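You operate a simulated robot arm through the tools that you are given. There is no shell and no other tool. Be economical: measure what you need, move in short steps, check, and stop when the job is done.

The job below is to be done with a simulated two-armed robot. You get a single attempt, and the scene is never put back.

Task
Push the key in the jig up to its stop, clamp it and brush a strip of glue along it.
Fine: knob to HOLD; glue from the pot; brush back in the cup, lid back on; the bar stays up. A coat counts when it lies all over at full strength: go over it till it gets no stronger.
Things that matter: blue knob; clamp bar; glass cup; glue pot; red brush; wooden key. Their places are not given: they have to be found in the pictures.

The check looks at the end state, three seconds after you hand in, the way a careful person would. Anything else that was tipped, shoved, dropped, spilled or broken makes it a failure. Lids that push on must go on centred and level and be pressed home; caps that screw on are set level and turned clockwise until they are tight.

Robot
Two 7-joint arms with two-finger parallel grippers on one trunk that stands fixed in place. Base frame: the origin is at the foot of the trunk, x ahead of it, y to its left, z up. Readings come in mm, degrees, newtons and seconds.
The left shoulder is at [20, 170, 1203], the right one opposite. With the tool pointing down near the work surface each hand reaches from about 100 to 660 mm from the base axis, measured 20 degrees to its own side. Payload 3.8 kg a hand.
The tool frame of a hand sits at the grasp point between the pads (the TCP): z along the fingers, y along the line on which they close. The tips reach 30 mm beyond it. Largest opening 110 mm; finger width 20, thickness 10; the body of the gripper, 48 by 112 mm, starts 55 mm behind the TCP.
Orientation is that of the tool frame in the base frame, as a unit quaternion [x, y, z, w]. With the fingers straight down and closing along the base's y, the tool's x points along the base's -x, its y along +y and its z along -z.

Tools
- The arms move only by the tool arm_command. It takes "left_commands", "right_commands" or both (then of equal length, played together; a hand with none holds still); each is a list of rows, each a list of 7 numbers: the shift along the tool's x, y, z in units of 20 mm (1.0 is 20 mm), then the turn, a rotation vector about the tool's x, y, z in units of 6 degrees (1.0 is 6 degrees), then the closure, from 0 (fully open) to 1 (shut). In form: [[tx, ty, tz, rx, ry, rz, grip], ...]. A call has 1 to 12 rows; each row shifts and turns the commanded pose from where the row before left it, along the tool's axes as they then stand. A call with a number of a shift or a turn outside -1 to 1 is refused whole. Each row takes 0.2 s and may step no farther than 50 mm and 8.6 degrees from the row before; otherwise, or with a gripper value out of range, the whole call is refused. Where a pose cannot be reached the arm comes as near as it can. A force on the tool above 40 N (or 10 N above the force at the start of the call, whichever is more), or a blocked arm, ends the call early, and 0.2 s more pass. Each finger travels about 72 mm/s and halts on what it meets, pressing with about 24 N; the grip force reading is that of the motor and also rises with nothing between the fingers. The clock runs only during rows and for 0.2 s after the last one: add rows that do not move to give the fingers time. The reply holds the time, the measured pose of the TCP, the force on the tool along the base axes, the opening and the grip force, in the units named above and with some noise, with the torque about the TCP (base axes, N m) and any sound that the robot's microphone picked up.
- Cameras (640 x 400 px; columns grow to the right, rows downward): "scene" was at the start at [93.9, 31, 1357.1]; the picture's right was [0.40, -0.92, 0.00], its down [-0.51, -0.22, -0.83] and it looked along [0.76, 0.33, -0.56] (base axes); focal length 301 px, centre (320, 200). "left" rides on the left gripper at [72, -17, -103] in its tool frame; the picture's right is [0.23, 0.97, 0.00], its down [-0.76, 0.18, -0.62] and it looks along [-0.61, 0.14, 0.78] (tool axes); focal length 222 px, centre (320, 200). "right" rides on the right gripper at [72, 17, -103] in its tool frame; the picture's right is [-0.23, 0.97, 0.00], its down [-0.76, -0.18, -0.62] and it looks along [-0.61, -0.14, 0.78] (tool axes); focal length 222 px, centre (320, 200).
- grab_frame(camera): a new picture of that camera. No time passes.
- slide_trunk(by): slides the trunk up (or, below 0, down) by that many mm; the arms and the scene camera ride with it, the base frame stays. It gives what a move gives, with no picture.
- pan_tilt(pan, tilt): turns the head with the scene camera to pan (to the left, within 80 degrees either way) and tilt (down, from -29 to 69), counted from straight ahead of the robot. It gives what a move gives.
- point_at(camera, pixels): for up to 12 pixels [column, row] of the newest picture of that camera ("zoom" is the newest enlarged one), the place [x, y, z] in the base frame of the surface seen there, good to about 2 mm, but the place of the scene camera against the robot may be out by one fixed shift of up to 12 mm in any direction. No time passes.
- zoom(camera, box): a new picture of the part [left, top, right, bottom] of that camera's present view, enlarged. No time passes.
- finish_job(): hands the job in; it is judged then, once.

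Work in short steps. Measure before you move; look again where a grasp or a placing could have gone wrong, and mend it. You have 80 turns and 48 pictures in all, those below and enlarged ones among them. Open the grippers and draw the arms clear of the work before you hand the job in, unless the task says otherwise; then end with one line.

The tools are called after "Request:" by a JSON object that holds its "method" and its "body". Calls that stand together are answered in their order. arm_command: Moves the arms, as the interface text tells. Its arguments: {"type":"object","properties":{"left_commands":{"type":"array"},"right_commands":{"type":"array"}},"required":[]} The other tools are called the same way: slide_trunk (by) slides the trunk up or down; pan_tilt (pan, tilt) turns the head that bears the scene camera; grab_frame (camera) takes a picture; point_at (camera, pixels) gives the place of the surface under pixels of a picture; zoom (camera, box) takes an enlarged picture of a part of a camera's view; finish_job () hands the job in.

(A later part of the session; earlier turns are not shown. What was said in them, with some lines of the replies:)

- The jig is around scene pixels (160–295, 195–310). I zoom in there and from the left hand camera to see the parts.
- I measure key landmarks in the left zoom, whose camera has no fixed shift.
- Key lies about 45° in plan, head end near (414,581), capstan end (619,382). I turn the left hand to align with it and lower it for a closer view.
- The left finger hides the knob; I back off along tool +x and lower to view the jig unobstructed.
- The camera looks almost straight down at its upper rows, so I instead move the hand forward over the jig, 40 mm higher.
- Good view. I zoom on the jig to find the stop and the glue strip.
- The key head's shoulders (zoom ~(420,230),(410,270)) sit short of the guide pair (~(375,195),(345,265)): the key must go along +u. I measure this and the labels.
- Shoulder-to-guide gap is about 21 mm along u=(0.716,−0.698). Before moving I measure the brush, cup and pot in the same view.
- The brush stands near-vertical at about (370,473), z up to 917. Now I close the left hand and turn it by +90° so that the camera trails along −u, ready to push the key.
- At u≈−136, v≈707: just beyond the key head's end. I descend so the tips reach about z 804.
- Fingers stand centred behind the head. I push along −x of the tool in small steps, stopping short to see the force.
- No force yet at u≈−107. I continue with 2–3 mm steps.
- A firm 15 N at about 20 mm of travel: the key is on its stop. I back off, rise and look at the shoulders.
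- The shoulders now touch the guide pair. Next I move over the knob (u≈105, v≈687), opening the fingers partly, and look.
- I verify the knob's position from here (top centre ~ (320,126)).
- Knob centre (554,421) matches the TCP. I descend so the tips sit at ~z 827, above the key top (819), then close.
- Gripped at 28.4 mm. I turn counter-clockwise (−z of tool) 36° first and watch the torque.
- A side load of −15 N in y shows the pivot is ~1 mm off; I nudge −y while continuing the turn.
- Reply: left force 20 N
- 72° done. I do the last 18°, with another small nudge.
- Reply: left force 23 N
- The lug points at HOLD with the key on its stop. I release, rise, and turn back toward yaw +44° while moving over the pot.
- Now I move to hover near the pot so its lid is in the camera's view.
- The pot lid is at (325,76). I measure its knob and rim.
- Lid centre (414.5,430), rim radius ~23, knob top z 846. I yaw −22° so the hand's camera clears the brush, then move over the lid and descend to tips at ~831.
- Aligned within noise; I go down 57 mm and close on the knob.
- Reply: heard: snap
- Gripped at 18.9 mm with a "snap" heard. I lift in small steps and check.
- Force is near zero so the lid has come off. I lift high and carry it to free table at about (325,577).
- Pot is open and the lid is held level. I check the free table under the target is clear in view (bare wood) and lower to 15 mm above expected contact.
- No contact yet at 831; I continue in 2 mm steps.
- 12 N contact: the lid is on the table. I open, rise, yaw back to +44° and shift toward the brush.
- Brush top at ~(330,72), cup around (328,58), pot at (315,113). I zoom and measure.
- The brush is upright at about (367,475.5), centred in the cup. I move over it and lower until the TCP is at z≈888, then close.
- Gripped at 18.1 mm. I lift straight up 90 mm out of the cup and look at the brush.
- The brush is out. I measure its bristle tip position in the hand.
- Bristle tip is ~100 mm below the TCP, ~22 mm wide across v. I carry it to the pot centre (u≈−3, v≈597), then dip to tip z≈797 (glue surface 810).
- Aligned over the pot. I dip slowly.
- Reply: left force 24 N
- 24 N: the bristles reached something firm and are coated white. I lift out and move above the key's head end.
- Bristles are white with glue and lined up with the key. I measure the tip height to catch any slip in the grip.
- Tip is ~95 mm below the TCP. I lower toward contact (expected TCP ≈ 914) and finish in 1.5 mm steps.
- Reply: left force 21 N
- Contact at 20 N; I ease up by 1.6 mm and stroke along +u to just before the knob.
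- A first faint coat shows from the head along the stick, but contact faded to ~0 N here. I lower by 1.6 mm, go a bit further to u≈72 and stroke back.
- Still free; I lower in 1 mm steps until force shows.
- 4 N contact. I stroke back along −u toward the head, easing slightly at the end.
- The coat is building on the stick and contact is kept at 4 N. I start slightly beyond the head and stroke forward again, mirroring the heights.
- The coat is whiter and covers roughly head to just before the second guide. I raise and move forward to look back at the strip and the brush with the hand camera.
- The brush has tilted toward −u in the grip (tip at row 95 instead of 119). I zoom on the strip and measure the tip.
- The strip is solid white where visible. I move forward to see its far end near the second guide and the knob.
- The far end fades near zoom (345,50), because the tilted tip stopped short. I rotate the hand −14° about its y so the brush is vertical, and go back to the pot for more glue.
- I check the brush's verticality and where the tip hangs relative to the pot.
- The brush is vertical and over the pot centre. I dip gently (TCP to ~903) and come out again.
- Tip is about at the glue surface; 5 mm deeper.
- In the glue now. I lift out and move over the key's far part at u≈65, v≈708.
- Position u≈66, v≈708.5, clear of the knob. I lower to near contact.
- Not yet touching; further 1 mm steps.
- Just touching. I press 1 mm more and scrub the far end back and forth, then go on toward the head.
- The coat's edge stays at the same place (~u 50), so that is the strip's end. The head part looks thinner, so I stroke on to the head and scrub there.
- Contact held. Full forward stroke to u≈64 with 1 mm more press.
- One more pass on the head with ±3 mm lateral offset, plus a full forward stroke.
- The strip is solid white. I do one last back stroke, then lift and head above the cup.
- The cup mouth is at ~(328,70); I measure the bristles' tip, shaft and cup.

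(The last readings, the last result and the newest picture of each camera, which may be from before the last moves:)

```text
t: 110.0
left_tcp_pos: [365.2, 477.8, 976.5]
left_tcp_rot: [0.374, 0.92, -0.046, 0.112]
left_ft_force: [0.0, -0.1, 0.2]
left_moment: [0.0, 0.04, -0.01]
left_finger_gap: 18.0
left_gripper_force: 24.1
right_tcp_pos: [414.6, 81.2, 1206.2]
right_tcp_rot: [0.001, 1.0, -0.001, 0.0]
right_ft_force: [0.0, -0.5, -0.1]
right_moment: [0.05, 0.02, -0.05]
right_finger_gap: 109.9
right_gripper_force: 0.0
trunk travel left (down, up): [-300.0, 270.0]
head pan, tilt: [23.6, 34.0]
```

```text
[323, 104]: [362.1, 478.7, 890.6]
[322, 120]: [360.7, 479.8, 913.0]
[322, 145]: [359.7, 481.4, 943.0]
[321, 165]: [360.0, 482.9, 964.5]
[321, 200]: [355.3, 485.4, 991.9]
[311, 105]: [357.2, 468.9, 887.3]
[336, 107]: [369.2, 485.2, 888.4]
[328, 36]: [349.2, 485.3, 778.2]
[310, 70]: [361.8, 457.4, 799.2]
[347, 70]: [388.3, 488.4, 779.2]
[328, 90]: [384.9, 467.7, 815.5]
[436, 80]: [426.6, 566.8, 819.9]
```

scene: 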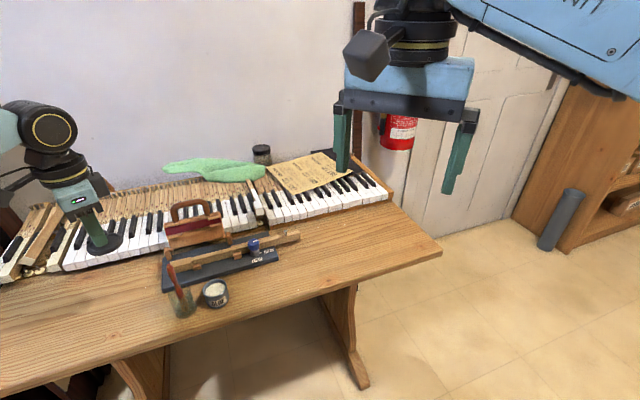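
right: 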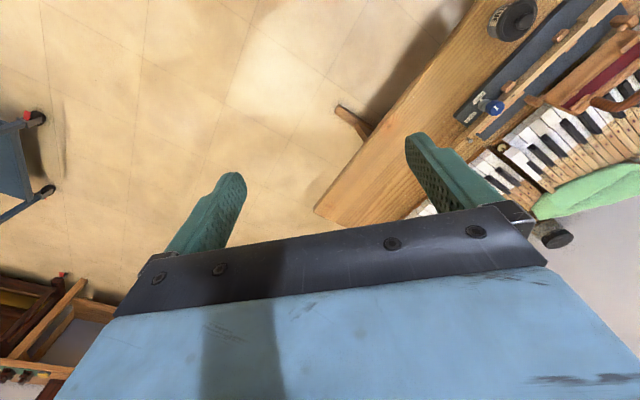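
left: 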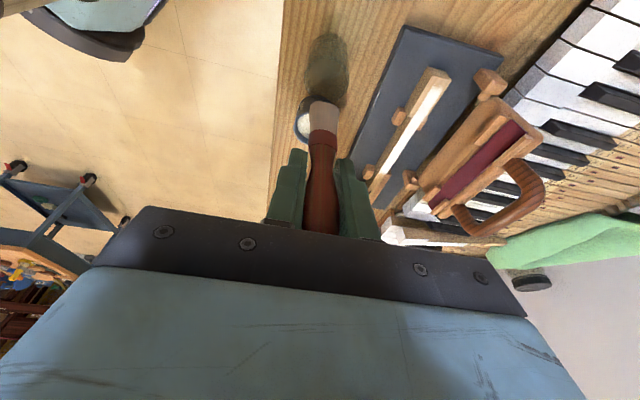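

Brush now leans ~4° toward +u; I trim the hand by +0.63 units about y, shift 2 mm and lower into the cup.

Request:
{"method": "arm_command", "body": {"left_commands": [[-0.1, -0.03, 0.018, 0, 0.63, 0, 1], [0, 0, 0, 0, 0, 0, 1], [0.12, 0, 0.68, 0, 0, 0, 1], [0.12, 0, 0.68, 0, 0, 0, 1], [0.12, 0, 0.68, 0, 0, 0, 1], [0.12, 0, 0.68, 0, 0, 0, 1], [0.12, 0, 0.68, 0, 0, 0, 1], [0.12, 0, 0.68, 0, 0, 0, 1], [0, 0, 0, 0, 0, 0, 1]]}}

Request:
{"method": "zoom", "body": {"camera": "scene", "box": [140, 230, 250, 320]}}

```text
t: 112.0
left_tcp_pos: [368.6, 475.5, 894.2]
left_tcp_rot: [0.375, 0.923, -0.033, 0.082]
left_ft_force: [0.4, 0.6, 0.2]
left_moment: [-0.02, 0.01, -0.01]
left_finger_gap: 18.2
left_gripper_force: 24.0
right_tcp_pos: [414.6, 80.2, 1206.7]
right_tcp_rot: [0.0, 1.0, 0.0, -0.001]
right_ft_force: [-0.4, 0.1, 1.1]
right_moment: [0.01, 0.0, 0.03]
right_finger_gap: 110.1
right_gripper_force: 0.0
trunk travel left (down, up): [-300.0, 270.0]
head pan, tilt: [23.6, 34.0]
```

```text
4.44 times, centred on (195, 275) of scene
```

zoom: 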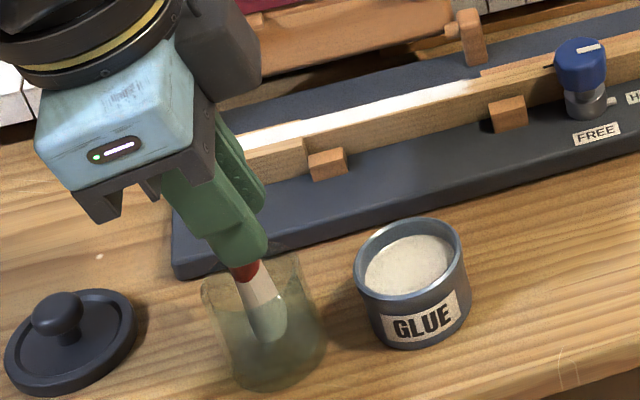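

Bristles are inside the cup, not yet at the bottom. I lower 12 mm then by small steps.

Request:
{"method": "arm_command", "body": {"left_commands": [[0.036, 0, 0.196, 0, 0, 0, 1], [0.036, 0, 0.196, 0, 0, 0, 1], [0.036, 0, 0.196, 0, 0, 0, 1], [0.018, 0, 0.098, 0, 0, 0, 1], [0, 0, 0, 0, 0, 0, 1]]}}

Request:
{"method": "arm_command", "body": {"left_commands": [[0.018, 0, 0.098, 0, 0, 0, 1], [0, 0, 0, 0, 0, 0, 1]]}}

```text
t: 113.2
left_tcp_pos: [367.8, 473.8, 881.3]
left_tcp_rot: [0.374, 0.923, -0.034, 0.082]
left_ft_force: [0.6, -0.4, -1.0]
left_moment: [0.01, -0.01, -0.01]
left_finger_gap: 18.3
left_gripper_force: 23.5
right_tcp_pos: [413.2, 80.4, 1206.5]
right_tcp_rot: [0.0, 1.0, 0.0, 0.0]
right_ft_force: [0.3, 0.9, -0.8]
right_moment: [0.02, 0.02, -0.02]
right_finger_gap: 110.2
right_gripper_force: 0.1
trunk travel left (down, up): [-300.0, 270.0]
head pan, tilt: [23.6, 34.0]
```

```text
t: 113.8
left_tcp_pos: [366.2, 472.5, 880.2]
left_tcp_rot: [0.375, 0.923, -0.034, 0.082]
left_ft_force: [-0.4, 0.1, 2.3]
left_moment: [0.0, -0.05, -0.01]
left_finger_gap: 18.5
left_gripper_force: 24.0
right_tcp_pos: [414.4, 79.5, 1206.2]
right_tcp_rot: [0.0, 1.0, 0.0, 0.0]
right_ft_force: [0.8, -0.1, -0.4]
right_moment: [-0.02, 0.04, -0.02]
right_finger_gap: 110.0
right_gripper_force: 0.1
trunk travel left (down, up): [-300.0, 270.0]
head pan, tilt: [23.6, 34.0]
```

2.3 N: the brush rests on the cup floor. I open and withdraw straight up.

Request:
{"method": "arm_command", "body": {"left_commands": [[0, 0, 0, 0, 0, 0, 0.75], [0, 0, 0, 0, 0, 0, 0.6], [0, 0, 0, 0, 0, 0, 0.5], [0, 0, 0, 0, 0, 0, 0.5], [-0.08, 0, -0.44, 0, 0, 0, 0.5], [-0.16, 0, -0.886, 0, 0, 0, 0.5], [-0.16, 0, -0.886, 0, 0, 0, 0.5], [-0.16, 0, -0.886, 0, 0, 0, 0.5], [-0.16, 0, -0.886, 0, 0, 0, 0.5], [-0.16, 0, -0.886, 0, 0, 0, 0.5], [-0.16, 0, -0.886, 0, 0, 0, 0.5], [0, 0, 0, 0, 1, 0, 0.5]]}}

```text
t: 116.4
left_tcp_pos: [366.3, 474.2, 995.9]
left_tcp_rot: [0.376, 0.926, -0.013, 0.033]
left_ft_force: [-0.3, 0.5, 0.2]
left_moment: [0.0, 0.02, -0.01]
left_finger_gap: 55.0
left_gripper_force: 0.0
right_tcp_pos: [414.9, 80.6, 1206.8]
right_tcp_rot: [0.0, 1.0, 0.0, 0.001]
right_ft_force: [1.3, 0.2, 0.0]
right_moment: [0.05, 0.0, 0.02]
right_finger_gap: 110.1
right_gripper_force: 0.0
trunk travel left (down, up): [-300.0, 270.0]
head pan, tilt: [23.6, 34.0]
```

Released. I level the hand, travel over the lid at (325.4,576.2) with the same yaw as when it was put down, and take one picture to check.

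Request:
{"method": "arm_command", "body": {"left_commands": [[0, 0, 0, 0, 0.7, 0, 0.5], [0.84, 0.37, 0, 0, 0, 0, 0.5], [0.84, 0.37, 0, 0, 0, 0, 0.5], [0.84, 0.37, 0, 0, 0, 0, 0.5], [0.84, 0.37, 0, 0, 0, 0, 0.5], [0.84, 0.37, 0, 0, 0, 0, 0.5], [0.84, 0.37, 0, 0, 0, 0, 0.5], [0, 0, 0, 0, 0, -1, 0.5], [0, 0, 0, 0, 0, -1, 0.5], [0, 0, 0, 0, 0, -1, 0.5], [0, 0, 0, 0, 0, -0.67, 0.5], [0, 0, 0, 0, 0, 0, 0.5]]}}

Request:
{"method": "grab_frame", "body": {"camera": "left"}}

```text
t: 119.0
left_tcp_pos: [324.6, 575.8, 996.1]
left_tcp_rot: [0.192, 0.981, 0.0, 0.0]
left_ft_force: [0.6, 0.9, 0.1]
left_moment: [0.01, 0.03, 0.0]
left_finger_gap: 55.2
left_gripper_force: 0.1
right_tcp_pos: [413.5, 80.4, 1206.8]
right_tcp_rot: [-0.001, 1.0, 0.0, 0.001]
right_ft_force: [1.0, -0.9, -0.6]
right_moment: [-0.02, -0.01, -0.02]
right_finger_gap: 110.0
right_gripper_force: 0.1
trunk travel left (down, up): [-300.0, 270.0]
head pan, tilt: [23.6, 34.0]
```

```text
4 pictures are left
```

left: 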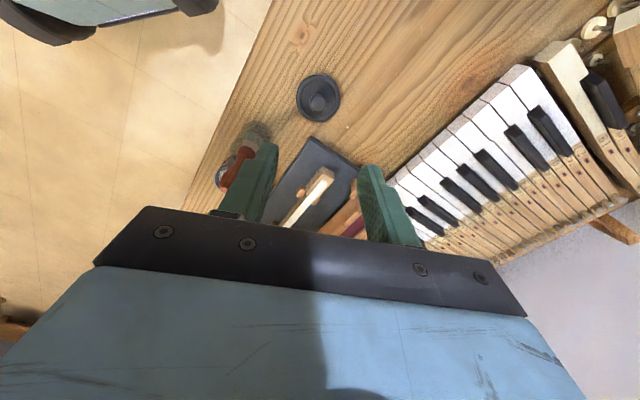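

The lid is at (318,98), brush stands in the cup. I measure lid rim and knob, and the pot mouth if visible.

Request:
{"method": "point_at", "body": {"camera": "left", "pixels": [[299, 96], [339, 99], [318, 78], [318, 119], [318, 102], [319, 110], [310, 102], [327, 102], [222, 178], [236, 160]]}}

```text
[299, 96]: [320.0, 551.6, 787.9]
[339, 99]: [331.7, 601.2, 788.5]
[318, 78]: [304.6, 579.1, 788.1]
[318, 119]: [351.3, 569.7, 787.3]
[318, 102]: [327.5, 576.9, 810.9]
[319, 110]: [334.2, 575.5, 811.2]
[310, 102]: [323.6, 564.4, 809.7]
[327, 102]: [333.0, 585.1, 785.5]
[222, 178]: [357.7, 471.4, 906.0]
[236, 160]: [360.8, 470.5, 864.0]
```

Lid centre ≈ (326.5,575.8), matching the TCP. I go down to z≈825 and grip the knob.

Request:
{"method": "arm_command", "body": {"left_commands": [[-0.05, 0, 1, 0, 0, 0, 0.5], [0, 0, 1, 0, 0, 0, 0.5], [0, 0, 1, 0, 0, 0, 0.5], [0, 0, 1, 0, 0, 0, 0.5], [0, 0, 1, 0, 0, 0, 0.5], [0, 0, 1, 0, 0, 0, 0.5], [0, 0, 1, 0, 0, 0, 0.5], [0, 0, 1, 0, 0, 0, 0.5], [0, 0, 0.5, 0, 0, 0, 0.5], [0, 0, 0, 0, 0, 0, 0.7], [0, 0, 0, 0, 0, 0, 1], [0, 0, 0, 0, 0, 0, 1]]}}

Request:
{"method": "arm_command", "body": {"left_commands": [[0, 0, 0, 0, 0, 0, 1], [0, 0, 0, 0, 0, 0, 1]]}}

```text
t: 121.6
left_tcp_pos: [326.5, 576.1, 826.3]
left_tcp_rot: [0.193, 0.981, 0.0, 0.0]
left_ft_force: [-0.1, -0.8, 0.4]
left_moment: [0.05, -0.01, -0.02]
left_finger_gap: 19.8
left_gripper_force: 24.4
right_tcp_pos: [414.3, 81.6, 1206.3]
right_tcp_rot: [-0.001, 1.0, 0.0, 0.0]
right_ft_force: [0.2, 0.3, 0.1]
right_moment: [0.0, -0.03, 0.0]
right_finger_gap: 109.9
right_gripper_force: 0.1
trunk travel left (down, up): [-300.0, 270.0]
head pan, tilt: [23.6, 34.0]
```

```text
t: 122.2
left_tcp_pos: [326.8, 576.4, 825.1]
left_tcp_rot: [0.192, 0.981, 0.001, 0.0]
left_ft_force: [0.2, -0.1, 0.2]
left_moment: [-0.03, -0.02, -0.01]
left_finger_gap: 20.0
left_gripper_force: 24.4
right_tcp_pos: [415.0, 80.4, 1206.6]
right_tcp_rot: [0.0, 1.0, 0.0, 0.0]
right_ft_force: [-1.3, 0.9, 0.2]
right_moment: [-0.02, 0.02, -0.04]
right_finger_gap: 110.3
right_gripper_force: 0.1
trunk travel left (down, up): [-300.0, 270.0]
head pan, tilt: [23.6, 34.0]
```

Gripped. I lift high and carry the lid over the pot.

Request:
{"method": "arm_command", "body": {"left_commands": [[0, 0, -1, 0, 0, 0, 1], [0, 0, -1, 0, 0, 0, 1], [0, 0, -1, 0, 0, 0, 1], [0, 0, -1, 0, 0, 0, 1], [0, 0, -1, 0, 0, 0, 1], [0, 0, -1, 0, 0, 0, 1], [0, 0, -1, 0, 0, 0, 1], [0, 0, -1, 0, 0, 0, 1], [0, 0, -1, 0, 0, 0, 1], [0, 0, 0, 0, 0, 0, 1]]}}

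Request:
{"method": "arm_command", "body": {"left_commands": [[-0.976, -0.73, 0, 0, 0, 0, 1], [-0.976, -0.73, 0, 0, 0, 0, 1], [-0.976, -0.73, 0, 0, 0, 0, 1], [-0.976, -0.73, 0, 0, 0, 0, 1], [-0.976, -0.73, 0, 0, 0, 0, 1], [-0.976, -0.73, 0, 0, 0, 0, 1], [-0.976, -0.73, 0, 0, 0, 0, 1], [0, 0, 0, 0, 0, 0, 1]]}}

Request:
{"method": "grab_frame", "body": {"camera": "left"}}

```text
t: 124.4
left_tcp_pos: [325.8, 574.1, 1006.1]
left_tcp_rot: [0.193, 0.981, 0.0, 0.0]
left_ft_force: [-0.5, 0.1, -0.2]
left_moment: [0.02, 0.01, -0.01]
left_finger_gap: 19.8
left_gripper_force: 23.9
right_tcp_pos: [413.7, 81.2, 1207.0]
right_tcp_rot: [-0.001, 1.0, -0.001, 0.0]
right_ft_force: [-0.2, 0.4, -0.2]
right_moment: [0.01, 0.01, -0.01]
right_finger_gap: 110.1
right_gripper_force: 0.0
trunk travel left (down, up): [-300.0, 270.0]
head pan, tilt: [23.6, 34.0]
```

```text
t: 126.2
left_tcp_pos: [414.4, 430.9, 1006.2]
left_tcp_rot: [0.192, 0.981, 0.0, 0.0]
left_ft_force: [-0.4, 0.7, 0.2]
left_moment: [-0.01, -0.02, 0.01]
left_finger_gap: 19.9
left_gripper_force: 24.0
right_tcp_pos: [413.6, 81.2, 1206.4]
right_tcp_rot: [0.0, 1.0, 0.0, 0.0]
right_ft_force: [-0.4, -0.6, 1.2]
right_moment: [-0.03, 0.0, 0.0]
right_finger_gap: 110.0
right_gripper_force: 0.0
trunk travel left (down, up): [-300.0, 270.0]
head pan, tilt: [23.6, 34.0]
```

```text
3 pictures are left
```

left: 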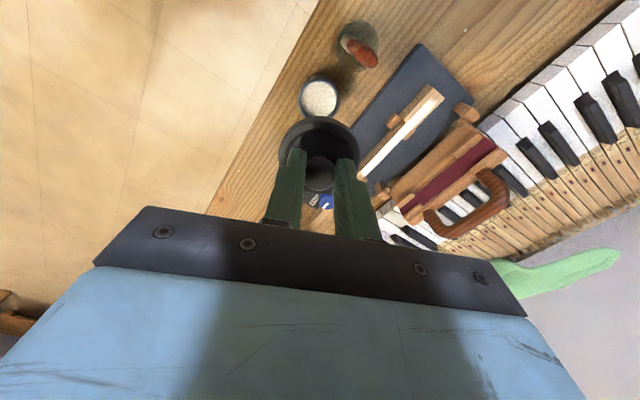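

I measure pot rim and held lid from this view to check centring.

Request:
{"method": "point_at", "body": {"camera": "left", "pixels": [[302, 97], [337, 97], [319, 77], [304, 88], [334, 86], [320, 100], [282, 148], [356, 150], [318, 119], [320, 165], [362, 50], [290, 128]]}}

```text
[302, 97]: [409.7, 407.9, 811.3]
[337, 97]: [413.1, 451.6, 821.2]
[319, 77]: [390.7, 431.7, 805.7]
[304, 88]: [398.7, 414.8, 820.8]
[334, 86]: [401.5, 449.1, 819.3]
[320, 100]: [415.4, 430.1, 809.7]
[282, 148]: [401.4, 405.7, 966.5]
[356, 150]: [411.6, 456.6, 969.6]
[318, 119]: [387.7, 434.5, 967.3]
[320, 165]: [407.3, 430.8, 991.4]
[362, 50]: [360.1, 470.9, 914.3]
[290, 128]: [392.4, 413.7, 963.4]
```

Pot centre still ≈ (414.5,430.3) and the lid is over it within noise. I lower to ~13 mm above the seat.

Request:
{"method": "arm_command", "body": {"left_commands": [[0, 0, 1, 0, 0, 0, 1], [0, 0, 1, 0, 0, 0, 1], [0, 0, 1, 0, 0, 0, 1], [0, 0, 1, 0, 0, 0, 1], [0, 0, 1, 0, 0, 0, 1], [0, 0, 1, 0, 0, 0, 1], [0, 0, 0.6, 0, 0, 0, 1], [0, 0, 0, 0, 0, 0, 1]]}}

Request:
{"method": "arm_command", "body": {"left_commands": [[0, 0, 0.1, 0, 0, 0, 1], [0, 0, 0.1, 0, 0, 0, 1], [0, 0, 0.1, 0, 0, 0, 1], [0, 0, 0.1, 0, 0, 0, 1], [0, 0, 0, 0, 0, 0, 1]]}}

```text
t: 128.0
left_tcp_pos: [412.6, 429.2, 872.4]
left_tcp_rot: [0.193, 0.981, 0.0, 0.0]
left_ft_force: [0.3, -0.2, -0.4]
left_moment: [0.01, -0.03, 0.01]
left_finger_gap: 19.4
left_gripper_force: 23.7
right_tcp_pos: [414.7, 81.1, 1207.2]
right_tcp_rot: [0.0, 1.0, 0.0, 0.0]
right_ft_force: [0.8, 0.9, 0.8]
right_moment: [0.0, 0.01, -0.01]
right_finger_gap: 110.1
right_gripper_force: 0.1
trunk travel left (down, up): [-300.0, 270.0]
head pan, tilt: [23.6, 34.0]
```

```text
t: 129.2
left_tcp_pos: [414.7, 427.8, 865.7]
left_tcp_rot: [0.193, 0.981, -0.001, 0.0]
left_ft_force: [0.2, -0.1, 0.1]
left_moment: [-0.02, 0.0, -0.03]
left_finger_gap: 19.9
left_gripper_force: 23.9
right_tcp_pos: [414.0, 80.0, 1207.0]
right_tcp_rot: [0.0, 1.0, 0.0, 0.0]
right_ft_force: [-0.3, -0.5, 0.5]
right_moment: [-0.04, -0.01, 0.0]
right_finger_gap: 110.0
right_gripper_force: 0.1
trunk travel left (down, up): [-300.0, 270.0]
head pan, tilt: [23.6, 34.0]
```

Free so far; I continue in 2 mm steps toward the seat.

Request:
{"method": "arm_command", "body": {"left_commands": [[0, 0, 0.1, 0, 0, 0, 1], [0, 0, 0.1, 0, 0, 0, 1], [0, 0, 0.05, 0, 0, 0, 1], [0, 0, 0, 0, 0, 0, 1]]}}

```text
t: 130.2
left_tcp_pos: [414.6, 428.4, 861.2]
left_tcp_rot: [0.193, 0.981, 0.0, 0.002]
left_ft_force: [-2.0, -3.6, 9.0]
left_moment: [-0.13, 0.03, -0.02]
left_finger_gap: 19.4
left_gripper_force: 24.1
right_tcp_pos: [413.9, 79.7, 1207.5]
right_tcp_rot: [0.0, 1.0, 0.0, 0.001]
right_ft_force: [-0.7, 0.2, -0.5]
right_moment: [-0.02, 0.02, 0.01]
right_finger_gap: 109.9
right_gripper_force: 0.0
trunk travel left (down, up): [-300.0, 270.0]
head pan, tilt: [23.6, 34.0]
heard: snap
```

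Snap heard, lid top ≈ 823.5 as originally. I press a little more to be sure it is home.

Request:
{"method": "arm_command", "body": {"left_commands": [[0, 0, 0.06, 0, 0, 0, 1], [0, 0, 0.06, 0, 0, 0, 1], [0, 0, 0, 0, 0, 0, 1]]}}

```text
t: 131.0
left_tcp_pos: [414.5, 429.4, 860.0]
left_tcp_rot: [0.192, 0.981, 0.001, 0.003]
left_ft_force: [1.8, -0.9, 23.6]
left_moment: [-0.02, -0.03, -0.03]
left_finger_gap: 19.5
left_gripper_force: 24.0
right_tcp_pos: [413.1, 79.6, 1207.8]
right_tcp_rot: [0.0, 1.0, 0.0, 0.001]
right_ft_force: [1.0, -0.3, -0.6]
right_moment: [0.0, 0.0, 0.01]
right_finger_gap: 110.0
right_gripper_force: 0.0
trunk travel left (down, up): [-300.0, 270.0]
head pan, tilt: [23.6, 34.0]
```

Firm at 24 N: the lid is home. I ease off, open, and rise well clear.

Request:
{"method": "arm_command", "body": {"left_commands": [[0, 0, -0.1, 0, 0, 0, 1], [0, 0, 0, 0, 0, 0, 0.8], [0, 0, 0, 0, 0, 0, 0.6], [0, 0, 0, 0, 0, 0, 0.5], [0, 0, -0.5, 0, 0, 0, 0.5], [0, 0, -1, 0, 0, 0, 0.5], [0, 0, -1, 0, 0, 0, 0.5], [0, 0, -1, 0, 0, 0, 0.5], [0, 0, -1, 0, 0, 0, 0.5], [0, 0, -1, 0, 0, 0, 0.5], [0, 0, -1, 0, 0, 0, 0.5], [0, 0, -1, 0, 0, 0, 0.5]]}}

Request:
{"method": "arm_command", "body": {"left_commands": [[0, 0, -1, 0, 0, 0, 0.3], [0, 0, -1, 0, 0, 0, 0.1], [0, 0, -1, 0, 0, 0, 0], [0, 0, -1, 0, 0, 0, 0], [0, 0, -1, 0, 0, 0, 0], [0, 0, -1, 0, 0, 0, 0], [0.9, 0, -0.5, 0, 0, 0, 0], [0.9, 0, 0, 0, 0, 0, 0], [0.9, 0, 0, 0, 0, 0, 0], [0.9, 0, 0, 0, 0, 0, 0], [0, 0, 0, 0, 0, 0, 0]]}}

Request:
{"method": "zoom", "body": {"camera": "scene", "box": [140, 190, 310, 320]}}

```text
t: 133.6
left_tcp_pos: [413.3, 429.9, 1010.7]
left_tcp_rot: [0.193, 0.981, 0.0, 0.0]
left_ft_force: [0.7, 0.2, 0.2]
left_moment: [-0.02, 0.01, -0.01]
left_finger_gap: 55.1
left_gripper_force: 0.0
right_tcp_pos: [413.5, 80.8, 1206.9]
right_tcp_rot: [0.0, 1.0, -0.001, 0.0]
right_ft_force: [0.9, 0.4, -0.8]
right_moment: [0.01, 0.0, 0.0]
right_finger_gap: 110.3
right_gripper_force: 0.1
trunk travel left (down, up): [-300.0, 270.0]
head pan, tilt: [23.6, 34.0]
```

```text
t: 136.0
left_tcp_pos: [346.0, 454.8, 1139.0]
left_tcp_rot: [0.192, 0.981, 0.001, 0.0]
left_ft_force: [-0.4, -0.2, -0.5]
left_moment: [0.01, -0.03, -0.01]
left_finger_gap: 109.9
left_gripper_force: 0.0
right_tcp_pos: [415.4, 81.8, 1205.1]
right_tcp_rot: [0.0, 1.0, 0.0, 0.0]
right_ft_force: [-0.8, 0.9, -0.5]
right_moment: [-0.02, 0.02, 0.0]
right_finger_gap: 110.0
right_gripper_force: 0.0
trunk travel left (down, up): [-300.0, 270.0]
head pan, tilt: [23.6, 34.0]
```

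```text
3.08 times, centred on (225, 255) of scene
```

zoom: 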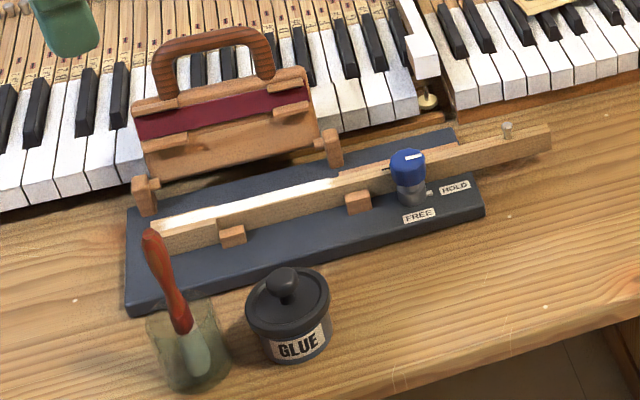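

Everything is in place. I use one more picture to check the coat's evenness.

Request:
{"method": "zoom", "body": {"camera": "scene", "box": [175, 230, 245, 265]}}

```text
9.14 times, centred on (210, 248) of scene
```

zoom: 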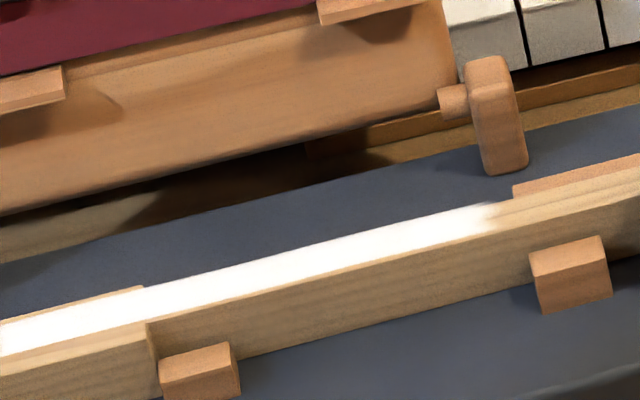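

The strip is uniformly white from the head to its clean end at ~(495,210); brush, lid, knob and bar are as required and the hands are clear. I hand in.

Request:
{"method": "finish_job", "body": {}}

```text
The job is handed in.
```

The key is pushed up to its stop and clamped with the knob at HOLD, and a solid white glue strip runs along it. The strip ends just short of the second guide. The brush is back in the cup, the lid snapped home on the pot, and the bar is still up; I handed the job in with the left hand open and clear and the right one never moved.
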